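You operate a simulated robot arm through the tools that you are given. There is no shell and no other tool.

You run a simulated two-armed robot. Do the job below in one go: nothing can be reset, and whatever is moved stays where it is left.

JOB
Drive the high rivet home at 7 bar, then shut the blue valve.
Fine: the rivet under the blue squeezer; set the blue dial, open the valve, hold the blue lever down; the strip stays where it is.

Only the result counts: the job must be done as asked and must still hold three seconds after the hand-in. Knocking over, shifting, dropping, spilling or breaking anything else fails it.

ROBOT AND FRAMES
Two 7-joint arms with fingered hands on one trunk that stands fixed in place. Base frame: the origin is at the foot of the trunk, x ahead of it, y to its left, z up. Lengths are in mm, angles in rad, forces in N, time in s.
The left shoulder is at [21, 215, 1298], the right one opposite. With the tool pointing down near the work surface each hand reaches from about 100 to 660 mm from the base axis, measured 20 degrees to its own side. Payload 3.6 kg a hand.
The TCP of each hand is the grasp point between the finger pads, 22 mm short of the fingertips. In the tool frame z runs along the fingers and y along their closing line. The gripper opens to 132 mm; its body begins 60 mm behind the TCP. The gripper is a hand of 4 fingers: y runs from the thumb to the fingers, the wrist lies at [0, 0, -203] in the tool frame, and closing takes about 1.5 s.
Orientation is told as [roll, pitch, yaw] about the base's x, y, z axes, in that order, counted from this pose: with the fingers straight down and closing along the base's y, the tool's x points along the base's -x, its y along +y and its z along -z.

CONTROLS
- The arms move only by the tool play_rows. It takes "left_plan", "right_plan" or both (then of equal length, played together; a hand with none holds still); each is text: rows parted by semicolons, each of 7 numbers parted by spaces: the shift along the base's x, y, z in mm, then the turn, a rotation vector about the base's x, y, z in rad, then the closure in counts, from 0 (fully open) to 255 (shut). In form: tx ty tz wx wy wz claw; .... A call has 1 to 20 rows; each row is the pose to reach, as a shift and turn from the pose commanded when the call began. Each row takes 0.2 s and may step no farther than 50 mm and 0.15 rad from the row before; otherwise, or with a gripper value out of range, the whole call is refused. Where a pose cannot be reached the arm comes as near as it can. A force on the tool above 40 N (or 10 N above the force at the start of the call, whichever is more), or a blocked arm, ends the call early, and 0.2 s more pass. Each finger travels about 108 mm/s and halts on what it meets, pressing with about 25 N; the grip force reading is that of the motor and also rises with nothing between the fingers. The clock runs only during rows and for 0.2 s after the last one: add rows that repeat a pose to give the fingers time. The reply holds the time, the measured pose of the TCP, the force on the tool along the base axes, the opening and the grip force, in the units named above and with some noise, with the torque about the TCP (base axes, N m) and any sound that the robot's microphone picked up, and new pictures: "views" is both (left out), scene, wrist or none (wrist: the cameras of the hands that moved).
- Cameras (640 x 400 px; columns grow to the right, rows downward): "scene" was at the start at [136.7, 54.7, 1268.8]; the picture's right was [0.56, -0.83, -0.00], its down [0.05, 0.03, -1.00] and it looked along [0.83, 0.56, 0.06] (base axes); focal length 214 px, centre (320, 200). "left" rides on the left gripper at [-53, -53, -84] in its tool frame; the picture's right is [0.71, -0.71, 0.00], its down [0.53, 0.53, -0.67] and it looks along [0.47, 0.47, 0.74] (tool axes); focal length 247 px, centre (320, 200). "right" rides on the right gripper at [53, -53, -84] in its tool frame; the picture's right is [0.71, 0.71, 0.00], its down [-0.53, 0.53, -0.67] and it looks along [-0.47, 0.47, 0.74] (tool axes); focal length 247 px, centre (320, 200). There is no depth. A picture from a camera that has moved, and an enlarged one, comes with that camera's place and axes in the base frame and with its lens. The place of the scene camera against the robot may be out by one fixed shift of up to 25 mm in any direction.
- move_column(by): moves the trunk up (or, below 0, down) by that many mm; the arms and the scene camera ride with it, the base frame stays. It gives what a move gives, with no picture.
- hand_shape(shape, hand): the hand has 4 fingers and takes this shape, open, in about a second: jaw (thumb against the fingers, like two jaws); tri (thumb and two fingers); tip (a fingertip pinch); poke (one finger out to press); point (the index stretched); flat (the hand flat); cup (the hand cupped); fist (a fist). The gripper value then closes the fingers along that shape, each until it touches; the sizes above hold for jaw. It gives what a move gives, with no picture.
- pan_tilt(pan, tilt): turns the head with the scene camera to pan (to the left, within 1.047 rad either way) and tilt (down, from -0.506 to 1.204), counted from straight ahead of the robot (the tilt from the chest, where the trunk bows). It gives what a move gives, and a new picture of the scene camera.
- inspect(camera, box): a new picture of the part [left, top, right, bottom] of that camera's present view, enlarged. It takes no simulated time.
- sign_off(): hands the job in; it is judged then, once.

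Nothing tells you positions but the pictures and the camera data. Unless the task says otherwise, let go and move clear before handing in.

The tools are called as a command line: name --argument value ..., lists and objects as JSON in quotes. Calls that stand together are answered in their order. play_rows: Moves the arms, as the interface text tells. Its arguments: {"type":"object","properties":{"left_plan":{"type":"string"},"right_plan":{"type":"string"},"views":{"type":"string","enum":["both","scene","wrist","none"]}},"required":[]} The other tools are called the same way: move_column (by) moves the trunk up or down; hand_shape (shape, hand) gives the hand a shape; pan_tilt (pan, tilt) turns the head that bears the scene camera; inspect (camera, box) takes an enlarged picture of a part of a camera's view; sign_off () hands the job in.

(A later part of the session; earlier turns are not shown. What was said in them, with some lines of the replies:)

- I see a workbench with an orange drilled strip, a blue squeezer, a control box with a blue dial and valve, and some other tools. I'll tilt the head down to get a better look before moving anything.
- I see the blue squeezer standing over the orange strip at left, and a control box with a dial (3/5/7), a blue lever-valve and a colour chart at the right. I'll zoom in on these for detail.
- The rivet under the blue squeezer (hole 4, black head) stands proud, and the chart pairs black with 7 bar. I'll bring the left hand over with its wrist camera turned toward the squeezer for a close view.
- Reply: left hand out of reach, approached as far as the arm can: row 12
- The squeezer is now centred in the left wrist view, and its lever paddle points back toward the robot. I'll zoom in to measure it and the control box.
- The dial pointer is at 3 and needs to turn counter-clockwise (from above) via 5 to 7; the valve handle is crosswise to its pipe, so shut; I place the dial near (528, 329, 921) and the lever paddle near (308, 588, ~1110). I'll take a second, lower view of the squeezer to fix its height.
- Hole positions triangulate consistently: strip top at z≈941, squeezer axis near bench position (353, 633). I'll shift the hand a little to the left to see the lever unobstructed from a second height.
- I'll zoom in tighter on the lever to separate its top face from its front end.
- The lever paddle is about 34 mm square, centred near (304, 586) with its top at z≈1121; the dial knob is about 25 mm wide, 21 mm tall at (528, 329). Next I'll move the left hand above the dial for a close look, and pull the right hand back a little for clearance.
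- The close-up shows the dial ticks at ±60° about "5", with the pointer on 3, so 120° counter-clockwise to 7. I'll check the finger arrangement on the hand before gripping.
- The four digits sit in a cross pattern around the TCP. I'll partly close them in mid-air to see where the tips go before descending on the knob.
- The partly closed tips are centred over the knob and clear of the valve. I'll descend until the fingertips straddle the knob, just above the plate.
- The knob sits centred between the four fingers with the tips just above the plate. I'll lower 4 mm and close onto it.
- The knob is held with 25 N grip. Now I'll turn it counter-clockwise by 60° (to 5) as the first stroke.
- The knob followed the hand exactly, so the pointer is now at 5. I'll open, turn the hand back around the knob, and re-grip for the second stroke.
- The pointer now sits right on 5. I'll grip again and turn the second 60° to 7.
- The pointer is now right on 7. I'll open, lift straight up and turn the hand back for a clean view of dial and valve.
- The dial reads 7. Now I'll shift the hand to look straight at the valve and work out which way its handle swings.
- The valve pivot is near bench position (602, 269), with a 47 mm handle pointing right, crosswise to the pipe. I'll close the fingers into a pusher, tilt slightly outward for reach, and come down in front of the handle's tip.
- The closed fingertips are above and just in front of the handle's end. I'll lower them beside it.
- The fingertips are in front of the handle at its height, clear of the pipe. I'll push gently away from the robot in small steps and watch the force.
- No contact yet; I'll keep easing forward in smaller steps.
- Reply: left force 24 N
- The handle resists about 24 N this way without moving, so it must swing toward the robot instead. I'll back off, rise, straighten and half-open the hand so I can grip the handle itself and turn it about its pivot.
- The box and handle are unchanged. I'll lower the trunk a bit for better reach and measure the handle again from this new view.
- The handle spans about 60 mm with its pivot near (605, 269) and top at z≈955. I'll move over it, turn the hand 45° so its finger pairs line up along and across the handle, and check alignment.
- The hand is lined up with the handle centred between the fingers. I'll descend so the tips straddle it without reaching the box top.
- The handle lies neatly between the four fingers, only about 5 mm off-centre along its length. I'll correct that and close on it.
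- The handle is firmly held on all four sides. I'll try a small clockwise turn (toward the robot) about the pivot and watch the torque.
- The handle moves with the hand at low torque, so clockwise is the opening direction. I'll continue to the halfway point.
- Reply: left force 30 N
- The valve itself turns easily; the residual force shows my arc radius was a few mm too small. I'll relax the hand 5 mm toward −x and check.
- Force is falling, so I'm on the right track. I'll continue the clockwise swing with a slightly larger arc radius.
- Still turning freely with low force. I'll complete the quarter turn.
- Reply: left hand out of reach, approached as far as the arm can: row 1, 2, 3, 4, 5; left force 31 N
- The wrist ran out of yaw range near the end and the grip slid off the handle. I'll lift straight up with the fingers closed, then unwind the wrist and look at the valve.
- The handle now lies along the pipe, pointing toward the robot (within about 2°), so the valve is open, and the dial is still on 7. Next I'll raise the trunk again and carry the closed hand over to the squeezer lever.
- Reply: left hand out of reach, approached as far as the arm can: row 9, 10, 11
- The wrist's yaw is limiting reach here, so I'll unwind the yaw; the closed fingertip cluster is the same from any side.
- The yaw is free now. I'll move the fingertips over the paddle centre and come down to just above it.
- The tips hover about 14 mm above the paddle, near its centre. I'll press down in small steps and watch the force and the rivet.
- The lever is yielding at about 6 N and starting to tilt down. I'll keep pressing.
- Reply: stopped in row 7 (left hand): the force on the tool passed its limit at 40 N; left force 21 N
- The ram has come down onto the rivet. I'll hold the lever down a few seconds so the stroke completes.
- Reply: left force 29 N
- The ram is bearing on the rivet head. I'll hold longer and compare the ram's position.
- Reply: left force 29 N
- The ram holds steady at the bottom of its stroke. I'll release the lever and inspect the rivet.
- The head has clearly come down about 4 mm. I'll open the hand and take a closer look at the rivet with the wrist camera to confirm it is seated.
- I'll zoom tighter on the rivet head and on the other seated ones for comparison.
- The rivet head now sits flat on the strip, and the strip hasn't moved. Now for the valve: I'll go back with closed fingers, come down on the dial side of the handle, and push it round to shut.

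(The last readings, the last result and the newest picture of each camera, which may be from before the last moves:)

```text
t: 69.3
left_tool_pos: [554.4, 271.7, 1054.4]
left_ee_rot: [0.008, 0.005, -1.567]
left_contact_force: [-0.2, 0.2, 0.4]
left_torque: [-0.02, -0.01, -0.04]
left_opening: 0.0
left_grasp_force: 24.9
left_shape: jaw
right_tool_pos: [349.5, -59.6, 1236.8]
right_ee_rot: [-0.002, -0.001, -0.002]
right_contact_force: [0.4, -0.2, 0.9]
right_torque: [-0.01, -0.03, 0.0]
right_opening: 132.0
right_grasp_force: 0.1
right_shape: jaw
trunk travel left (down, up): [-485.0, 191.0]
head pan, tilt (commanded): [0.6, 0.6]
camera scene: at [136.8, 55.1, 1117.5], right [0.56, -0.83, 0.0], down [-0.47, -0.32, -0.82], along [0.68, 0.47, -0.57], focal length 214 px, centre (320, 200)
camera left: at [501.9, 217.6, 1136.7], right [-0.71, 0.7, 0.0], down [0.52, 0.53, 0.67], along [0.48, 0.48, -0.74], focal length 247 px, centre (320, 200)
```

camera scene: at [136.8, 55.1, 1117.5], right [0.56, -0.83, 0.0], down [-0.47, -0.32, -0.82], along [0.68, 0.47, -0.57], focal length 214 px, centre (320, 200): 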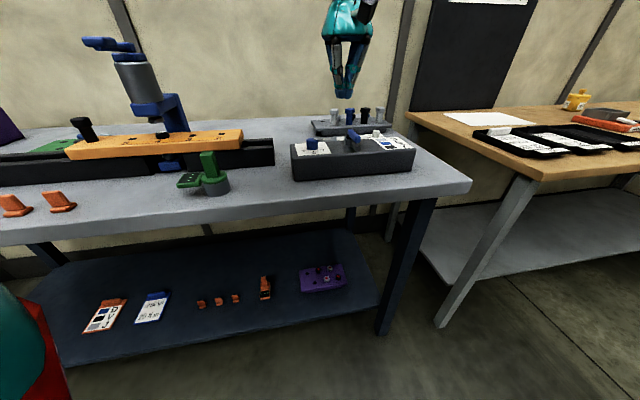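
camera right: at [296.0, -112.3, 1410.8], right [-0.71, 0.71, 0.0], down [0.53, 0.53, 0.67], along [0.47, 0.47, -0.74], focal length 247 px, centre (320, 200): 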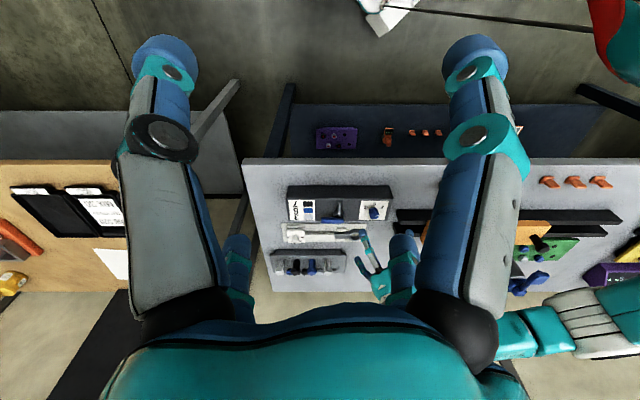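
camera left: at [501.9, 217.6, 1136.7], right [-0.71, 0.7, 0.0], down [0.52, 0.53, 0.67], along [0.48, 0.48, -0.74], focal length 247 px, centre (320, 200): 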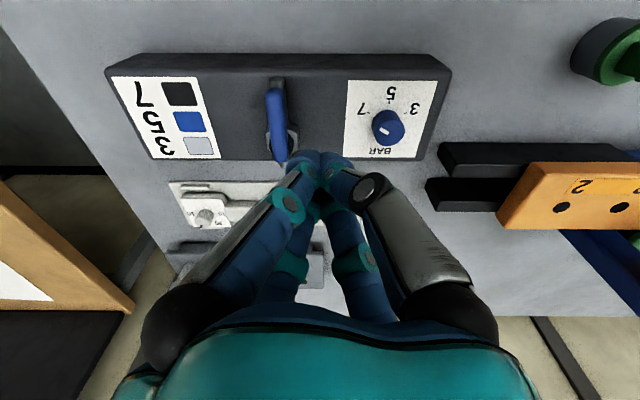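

The handle points toward the robot and the closed fingertips are on its dial side. I'll lower them beside it, between handle and dial.

play_rows --left_plan "-3 3 -35 0 0 0 255; -3 3 -65 0 0 0 255; -3 3 -85 0 0 0 255; -3 3 -97 0 0 0 255; -3 3 -97 0 0 0 255" --views "both"

inspect --camera "scene" --box '[280, 80, 430, 190]'

inspect --camera "left" --box '[200, 60, 440, 240]'

```text
t: 70.5
left_tool_pos: [552.2, 275.5, 957.7]
left_ee_rot: [0.009, 0.004, -1.567]
left_contact_force: [0.2, 0.2, 0.3]
left_torque: [0.01, 0.03, -0.01]
left_opening: 0.0
left_grasp_force: 24.7
left_shape: jaw
right_tool_pos: [347.8, -59.3, 1236.6]
right_ee_rot: [-0.001, 0.002, 0.0]
right_contact_force: [-0.5, 0.4, -0.3]
right_torque: [-0.01, -0.01, -0.02]
right_opening: 132.0
right_grasp_force: 0.1
right_shape: jaw
trunk travel left (down, up): [-485.0, 191.0]
head pan, tilt (commanded): [0.6, 0.6]
camera scene: at [137.0, 55.2, 1117.4], right [0.56, -0.83, 0.0], down [-0.47, -0.32, -0.82], along [0.68, 0.47, -0.57], focal length 214 px, centre (320, 200)
camera left: at [499.1, 220.8, 1039.7], right [-0.71, 0.7, 0.0], down [0.52, 0.53, 0.67], along [0.48, 0.48, -0.74], focal length 247 px, centre (320, 200)
```

scene: 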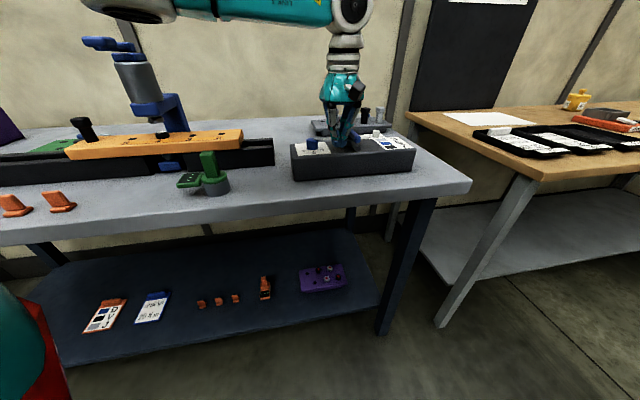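
left: 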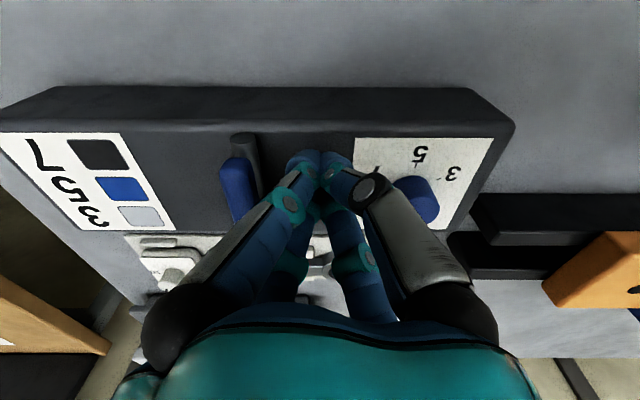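

```text
3.64 times, centred on (355, 135) of scene
camera zoom: at [137.0, 55.2, 1117.4], right [0.56, -0.83, 0.0], down [-0.47, -0.32, -0.82], along [0.68, 0.47, -0.57], focal length 780 px, centre (193, 436)
```

zoom: 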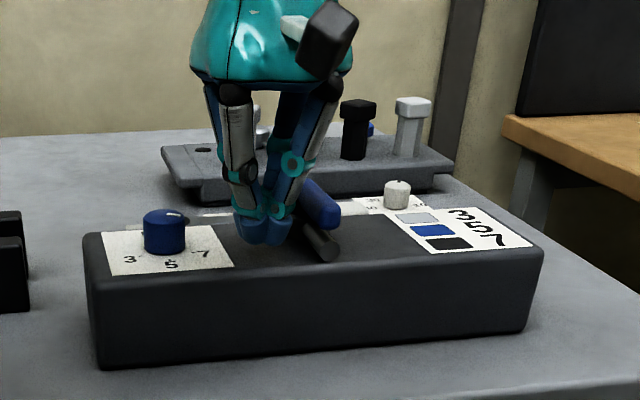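

```text
2.22 times, centred on (320, 150) of left
camera zoom: at [499.1, 220.8, 1039.7], right [-0.71, 0.7, 0.0], down [0.52, 0.53, 0.67], along [0.48, 0.48, -0.74], focal length 549 px, centre (320, 311)
```

zoom: 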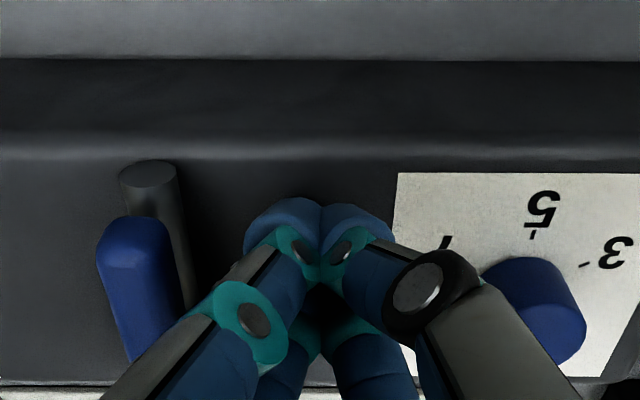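

The fingertips are well placed, but they must pass over the pipe as the handle swings, so I'll raise 8 mm and then push the handle to the right in an arc.

play_rows --left_plan "0 0 8 0 0 0 255; 5 -6.4 8 0 0 0 255; 9.9 -12.7 8 0 0 0 255; 13.5 -21 8 0 0 0 255; 17 -29.7 8 0 0 0 255; 17 -29.7 8 0 0 0 255" --views "both"

inspect --camera "scene" --box '[280, 80, 430, 190]'

inspect --camera "left" --box '[200, 60, 440, 240]'

```text
t: 71.9
left_tool_pos: [569.6, 244.3, 964.9]
left_ee_rot: [0.009, 0.003, -1.567]
left_contact_force: [0.0, -0.6, 0.6]
left_torque: [0.02, 0.04, 0.0]
left_opening: 0.0
left_grasp_force: 25.3
left_shape: jaw
right_tool_pos: [349.3, -60.0, 1235.9]
right_ee_rot: [0.0, 0.002, 0.0]
right_contact_force: [0.1, -0.7, -0.5]
right_torque: [0.01, 0.04, -0.01]
right_opening: 132.1
right_grasp_force: 0.0
right_shape: jaw
trunk travel left (down, up): [-485.0, 191.0]
head pan, tilt (commanded): [0.6, 0.6]
camera scene: at [136.9, 55.3, 1117.4], right [0.56, -0.83, 0.0], down [-0.47, -0.32, -0.82], along [0.68, 0.47, -0.57], focal length 214 px, centre (320, 200)
camera left: at [516.1, 189.8, 1047.4], right [-0.71, 0.7, 0.0], down [0.52, 0.53, 0.67], along [0.48, 0.48, -0.74], focal length 247 px, centre (320, 200)
```

scene: 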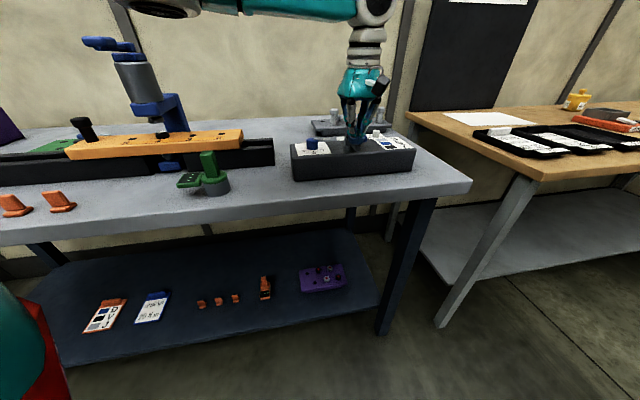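
left: 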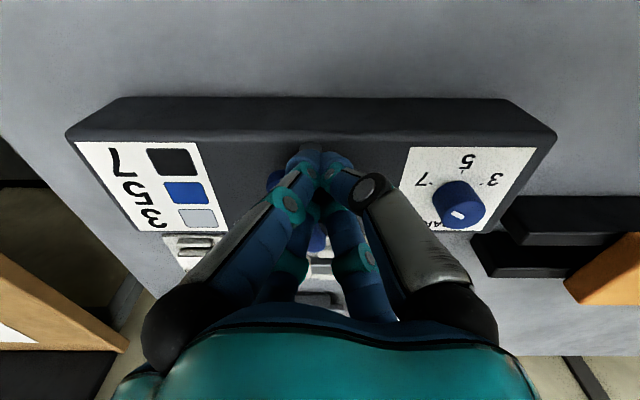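

```text
3.64 times, centred on (355, 135) of scene
camera zoom: at [136.9, 55.3, 1117.4], right [0.56, -0.83, 0.0], down [-0.47, -0.32, -0.82], along [0.68, 0.47, -0.57], focal length 780 px, centre (193, 436)
```

zoom: 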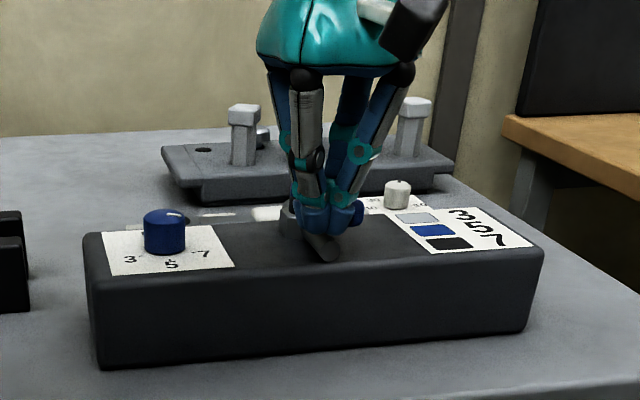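

```text
2.22 times, centred on (320, 150) of left
camera zoom: at [516.1, 189.8, 1047.4], right [-0.71, 0.7, 0.0], down [0.52, 0.53, 0.67], along [0.48, 0.48, -0.74], focal length 549 px, centre (320, 311)
```

zoom: 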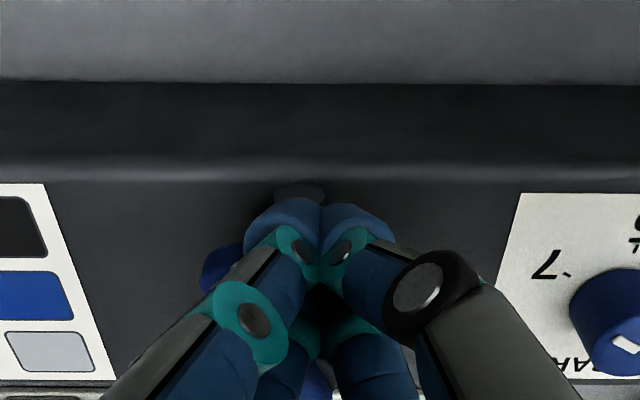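

The handle is swinging with almost no force. I'll continue along the arc.

play_rows --left_plan "5.3 -6 0 0 0 0 255; 10.6 -12 0 0 0 0 255; 17 -15 0 0 0 0 255; 23.3 -17.7 0 0 0 0 255; 30 -18.6 0 0 0 0 255; 36 -19.1 0 0 0 0 255; 36 -19.1 0 0 0 0 255" --views "both"

inspect --camera "scene" --box '[280, 80, 430, 190]'

inspect --camera "left" --box '[200, 60, 440, 240]'

```text
t: 73.5
left_tool_pos: [603.6, 227.2, 966.2]
left_ee_rot: [0.01, 0.003, -1.569]
left_contact_force: [-0.6, -0.1, 0.1]
left_torque: [0.03, 0.01, 0.0]
left_opening: 0.2
left_grasp_force: 24.4
left_shape: jaw
right_tool_pos: [350.0, -59.4, 1236.6]
right_ee_rot: [-0.002, 0.003, 0.0]
right_contact_force: [0.4, 0.6, -0.8]
right_torque: [0.0, -0.01, -0.02]
right_opening: 132.1
right_grasp_force: 0.1
right_shape: jaw
trunk travel left (down, up): [-485.0, 191.0]
head pan, tilt (commanded): [0.6, 0.6]
camera scene: at [137.0, 55.3, 1117.4], right [0.56, -0.83, 0.0], down [-0.47, -0.32, -0.82], along [0.68, 0.47, -0.57], focal length 214 px, centre (320, 200)
camera left: at [551.4, 171.9, 1047.9], right [-0.71, 0.7, 0.0], down [0.52, 0.53, 0.67], along [0.48, 0.48, -0.74], focal length 247 px, centre (320, 200)
```

scene: 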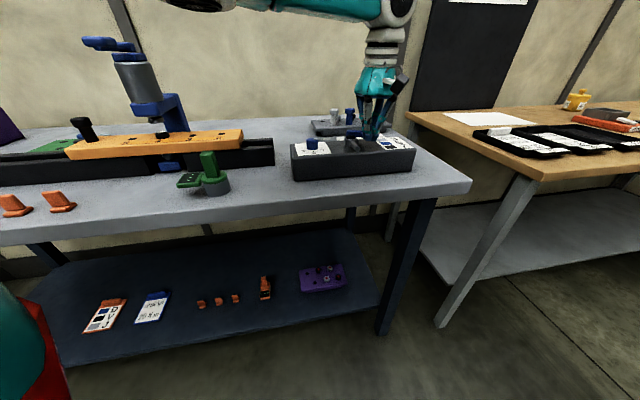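
left: 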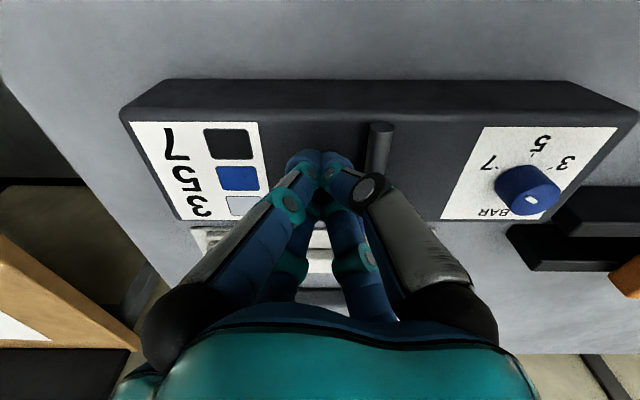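

```text
3.64 times, centred on (355, 135) of scene
camera zoom: at [137.0, 55.3, 1117.4], right [0.56, -0.83, 0.0], down [-0.47, -0.32, -0.82], along [0.68, 0.47, -0.57], focal length 780 px, centre (193, 436)
```

zoom: 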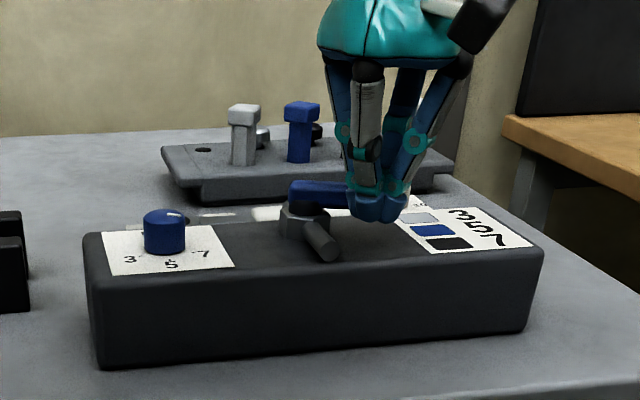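

```text
2.22 times, centred on (320, 150) of left
camera zoom: at [551.4, 171.9, 1047.9], right [-0.71, 0.7, 0.0], down [0.52, 0.53, 0.67], along [0.48, 0.48, -0.74], focal length 549 px, centre (320, 311)
```

zoom: 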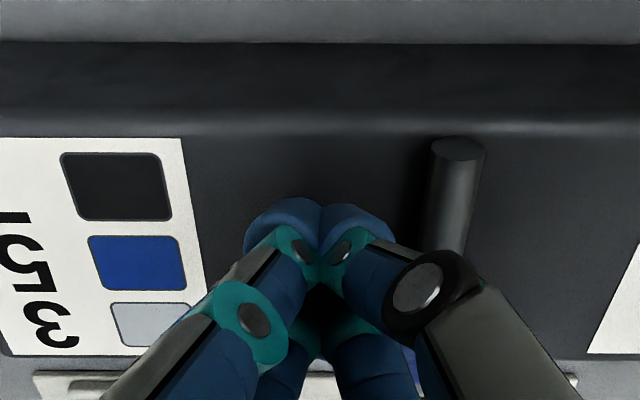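

The handle is almost back across the pipe. I'll ease it the last few millimetres against its stop.

play_rows --left_plan "1.8 1.8 0 0 0 0 255; 3.6 3.6 0 0 0 0 255; 5.4 5.4 0 0 0 0 255; 7.2 7.2 0 0 0 0 255; 7.2 7.2 0 0 0 0 255" --views "none"

inspect --camera "scene" --box '[280, 80, 430, 190]'

```text
t: 74.7
left_tool_pos: [610.4, 232.2, 963.9]
left_ee_rot: [0.009, 0.003, -1.568]
left_contact_force: [0.7, 0.2, 0.5]
left_torque: [-0.01, 0.03, -0.01]
left_opening: 0.0
left_grasp_force: 24.9
left_shape: jaw
right_tool_pos: [349.5, -59.5, 1235.9]
right_ee_rot: [0.001, 0.002, 0.0]
right_contact_force: [-0.9, 0.4, -0.3]
right_torque: [0.03, 0.01, 0.01]
right_opening: 132.1
right_grasp_force: 0.1
right_shape: jaw
trunk travel left (down, up): [-485.0, 191.0]
head pan, tilt (commanded): [0.6, 0.6]
```

```text
3.64 times, centred on (355, 135) of scene
camera zoom: at [137.0, 55.2, 1117.4], right [0.56, -0.83, 0.0], down [-0.47, -0.32, -0.82], along [0.68, 0.47, -0.57], focal length 780 px, centre (193, 436)
```

zoom: 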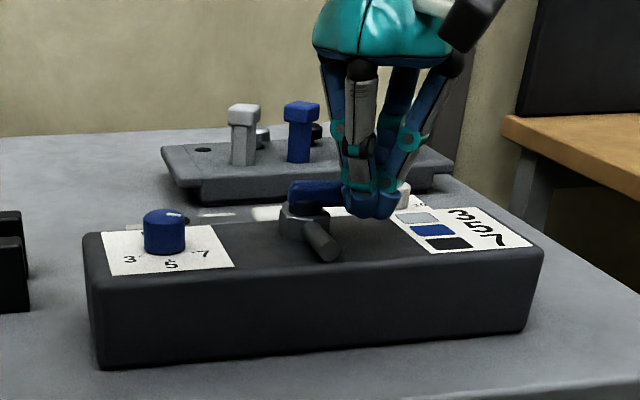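

Still no stop reached; I'll continue in the same small steps.

play_rows --left_plan "1.4 1.4 0 0 0 0 255; 2.8 2.8 0 0 0 0 255; 4.2 4.2 0 0 0 0 255; 5.6 5.6 0 0 0 0 255; 5.6 5.6 0 0 0 0 255" --views "wrist"

inspect --camera "scene" --box '[280, 80, 430, 190]'

```text
t: 75.9
left_tool_pos: [615.3, 236.4, 963.6]
left_ee_rot: [0.006, 0.004, -1.569]
left_contact_force: [-8.7, -6.7, -0.5]
left_torque: [-0.08, 0.13, 0.06]
left_opening: 0.1
left_grasp_force: 25.2
left_shape: jaw
right_tool_pos: [348.2, -59.8, 1237.1]
right_ee_rot: [0.002, 0.0, -0.001]
right_contact_force: [0.0, 0.2, -0.1]
right_torque: [-0.01, 0.02, 0.01]
right_opening: 131.9
right_grasp_force: 0.0
right_shape: jaw
trunk travel left (down, up): [-485.0, 191.0]
head pan, tilt (commanded): [0.6, 0.6]
camera left: at [563.3, 182.0, 1047.3], right [-0.71, 0.71, 0.0], down [0.52, 0.52, 0.67], along [0.48, 0.48, -0.74], focal length 247 px, centre (320, 200)
```

left: 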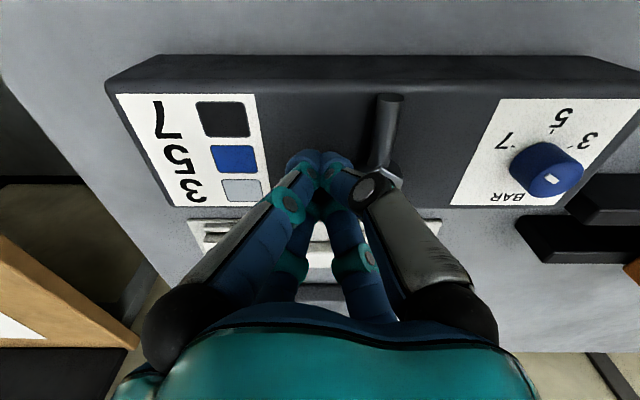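

```text
3.64 times, centred on (355, 135) of scene
camera zoom: at [136.0, 54.5, 1117.6], right [0.56, -0.83, 0.0], down [-0.47, -0.32, -0.83], along [0.68, 0.47, -0.56], focal length 780 px, centre (193, 436)
```

zoom: 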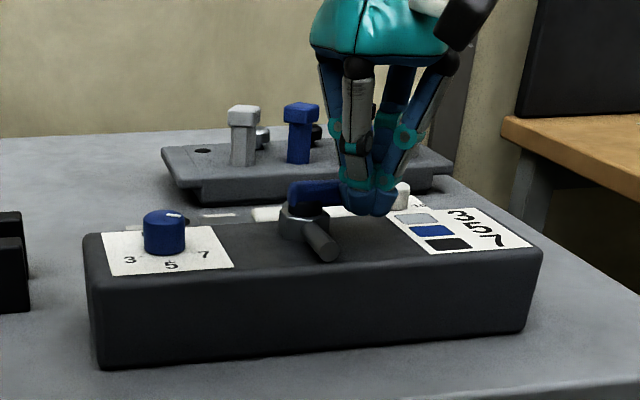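

The force has risen to 11 N, so the handle is against its closed stop. I'll back off, lift clear and inspect everything.

play_rows --left_plan "1 1 0 0 0 0 255; 1 1 0 0 0 0 255; -6 -6 0 0 0 0 255; -13 -13 0 0 0 0 255; -18 -18 20 0 0 0 255; -18 -18 60 0 0 0 255; -25 -10 100 0 0 0 200; -35 0 130 0 0 0 100; -35 0 130 0 0 0 0; -35 0 130 0 0 0 0; -35 0 130 0 0 0 0" --views "both"

inspect --camera "scene" --box '[280, 80, 430, 190]'

inspect --camera "left" --box '[180, 20, 440, 180]'

```text
t: 78.3
left_tool_pos: [581.5, 238.5, 1092.8]
left_ee_rot: [0.007, 0.005, -1.567]
left_contact_force: [0.4, 0.8, 0.3]
left_torque: [0.01, -0.01, -0.03]
left_opening: 131.8
left_grasp_force: 0.0
left_shape: jaw
right_tool_pos: [349.2, -58.8, 1235.8]
right_ee_rot: [0.0, 0.001, -0.001]
right_contact_force: [0.8, -0.9, 0.1]
right_torque: [0.0, 0.04, 0.03]
right_opening: 132.0
right_grasp_force: 0.0
right_shape: jaw
trunk travel left (down, up): [-485.0, 191.0]
head pan, tilt (commanded): [0.6, 0.6]
camera scene: at [137.1, 55.2, 1117.4], right [0.56, -0.83, 0.0], down [-0.47, -0.32, -0.82], along [0.68, 0.47, -0.57], focal length 214 px, centre (320, 200)
camera left: at [530.0, 184.5, 1176.0], right [-0.71, 0.7, 0.0], down [0.52, 0.53, 0.67], along [0.48, 0.48, -0.74], focal length 247 px, centre (320, 200)
```

scene: 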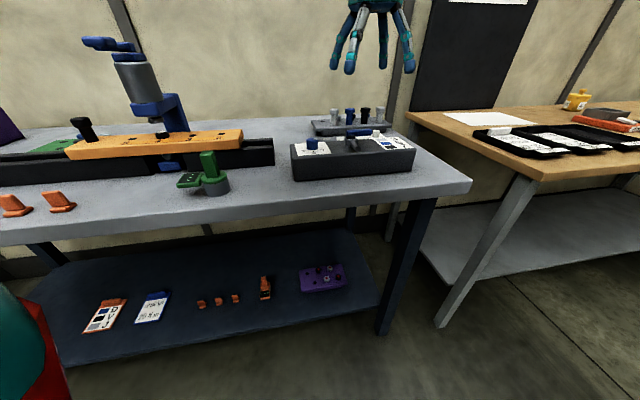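
left: 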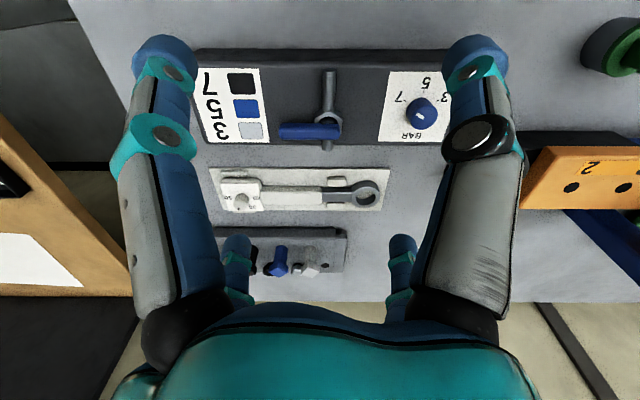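

```text
3.64 times, centred on (355, 135) of scene
camera zoom: at [137.1, 55.2, 1117.4], right [0.56, -0.83, 0.0], down [-0.47, -0.32, -0.82], along [0.68, 0.47, -0.57], focal length 780 px, centre (193, 436)
```

zoom: 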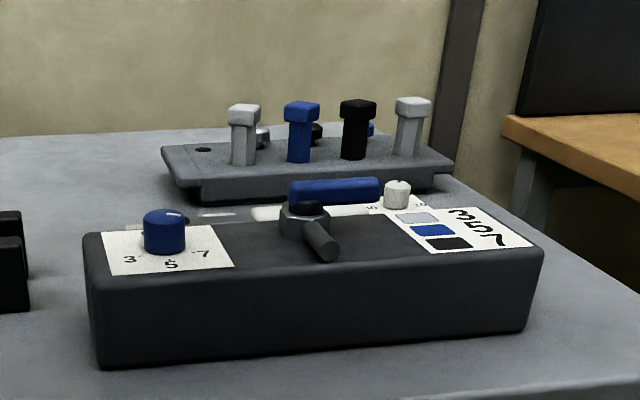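

```text
2.46 times, centred on (310, 100) of left
camera zoom: at [530.0, 184.5, 1176.0], right [-0.71, 0.7, 0.0], down [0.52, 0.53, 0.67], along [0.48, 0.48, -0.74], focal length 608 px, centre (345, 446)
```

zoom: 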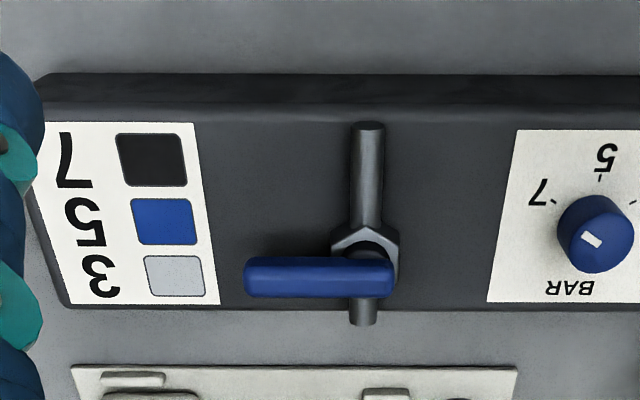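

The valve is shut crosswise again and the dial stays on 7. I'll raise the trunk back to the earlier height for a like-for-like check of the rivet and strip.

move_column --by 90

inspect --camera "scene" --box '[100, 85, 220, 205]'

inspect --camera "scene" --box '[165, 150, 205, 180]'

inspect --camera "scene" --box '[0, 0, 640, 400]'

```text
t: 79.5
left_tool_pos: [583.7, 238.1, 1185.0]
left_ee_rot: [0.008, 0.004, -1.567]
left_contact_force: [0.5, -0.4, 0.6]
left_torque: [0.03, 0.0, -0.01]
left_opening: 132.1
left_grasp_force: 0.0
left_shape: jaw
right_tool_pos: [348.8, -58.7, 1326.2]
right_ee_rot: [0.0, 0.001, 0.0]
right_contact_force: [0.3, 0.1, 0.0]
right_torque: [-0.02, 0.0, -0.02]
right_opening: 131.9
right_grasp_force: 0.0
right_shape: jaw
trunk travel left (down, up): [-575.0, 101.0]
head pan, tilt (commanded): [0.6, 0.6]
```

```text
3.33 times, centred on (160, 145) of scene
camera zoom: at [137.0, 55.3, 1208.0], right [0.56, -0.83, 0.0], down [-0.47, -0.32, -0.82], along [0.68, 0.47, -0.57], focal length 715 px, centre (853, 383)
```

zoom: 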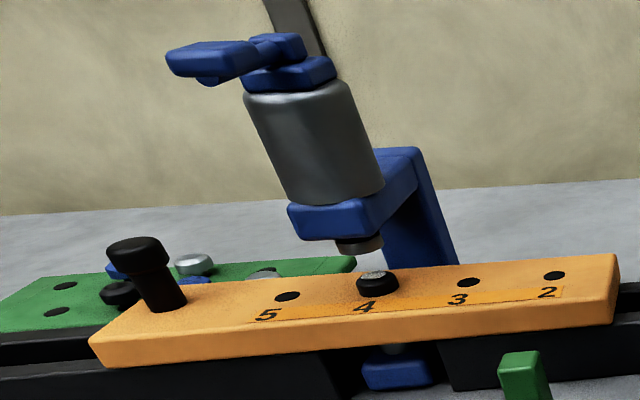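

```text
13.33 times, centred on (185, 165) of scene
camera zoom: at [137.0, 55.3, 1208.0], right [0.56, -0.83, 0.0], down [-0.47, -0.32, -0.82], along [0.68, 0.47, -0.57], focal length 2860 px, centre (2120, 667)
```

zoom: 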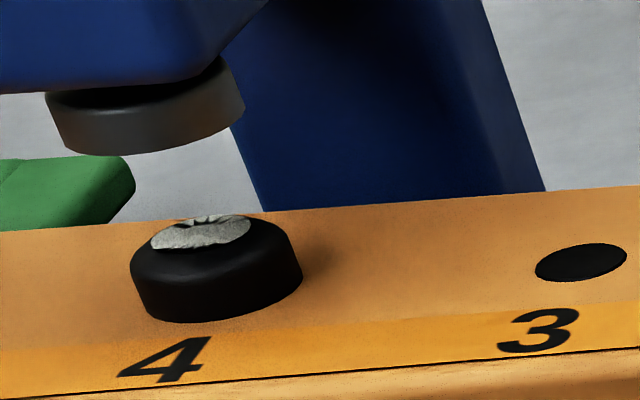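

```text
1.00 times, centred on (320, 200) of scene (not enlarged: the box is as wide or as high as the picture)
camera zoom: at [137.0, 55.3, 1208.0], right [0.56, -0.83, 0.0], down [-0.47, -0.32, -0.82], along [0.68, 0.47, -0.57], focal length 214 px, centre (320, 200)
```

zoom: 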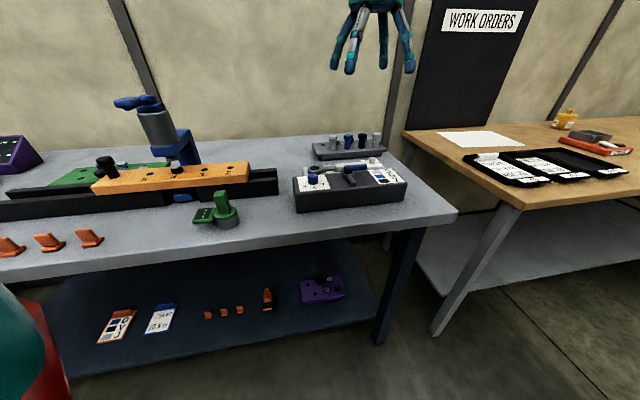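

The black-collared rivet in hole 4 is pressed flush and the strip's holes sit exactly where they were. The dial reads 7, the valve is shut, and both hands are clear, so I'm handing the job in.

sign_off

```text
The job is handed in.
```

The high rivet in hole 4 has been driven at 7 bar and the blue valve is shut again. I've handed the job in, but no pass or fail came back.

- **Dial:** set to 7, checked in close-up.
- **Valve:** opened, then pushed back against its closed stop. The handle is crosswise to the pipe again.
- **Rivet:** I held the lever down for about five seconds with the ram bearing on the rivet. It went down by a few millimetres, judging from the pictures, and now looks flush. No reading confirmed the seating.
- **Strip:** its holes line up with where they were before.

**Two problems with the valve:**
- I first pushed the handle the wrong way, at about 24 N; it didn't move.
- While opening it, the left wrist ran out of turning range and the grip slid off near the end. The handle was already in line with the pipe by then.

I saw no shift in the control box after either one. Both hands are open and clear of the bench.
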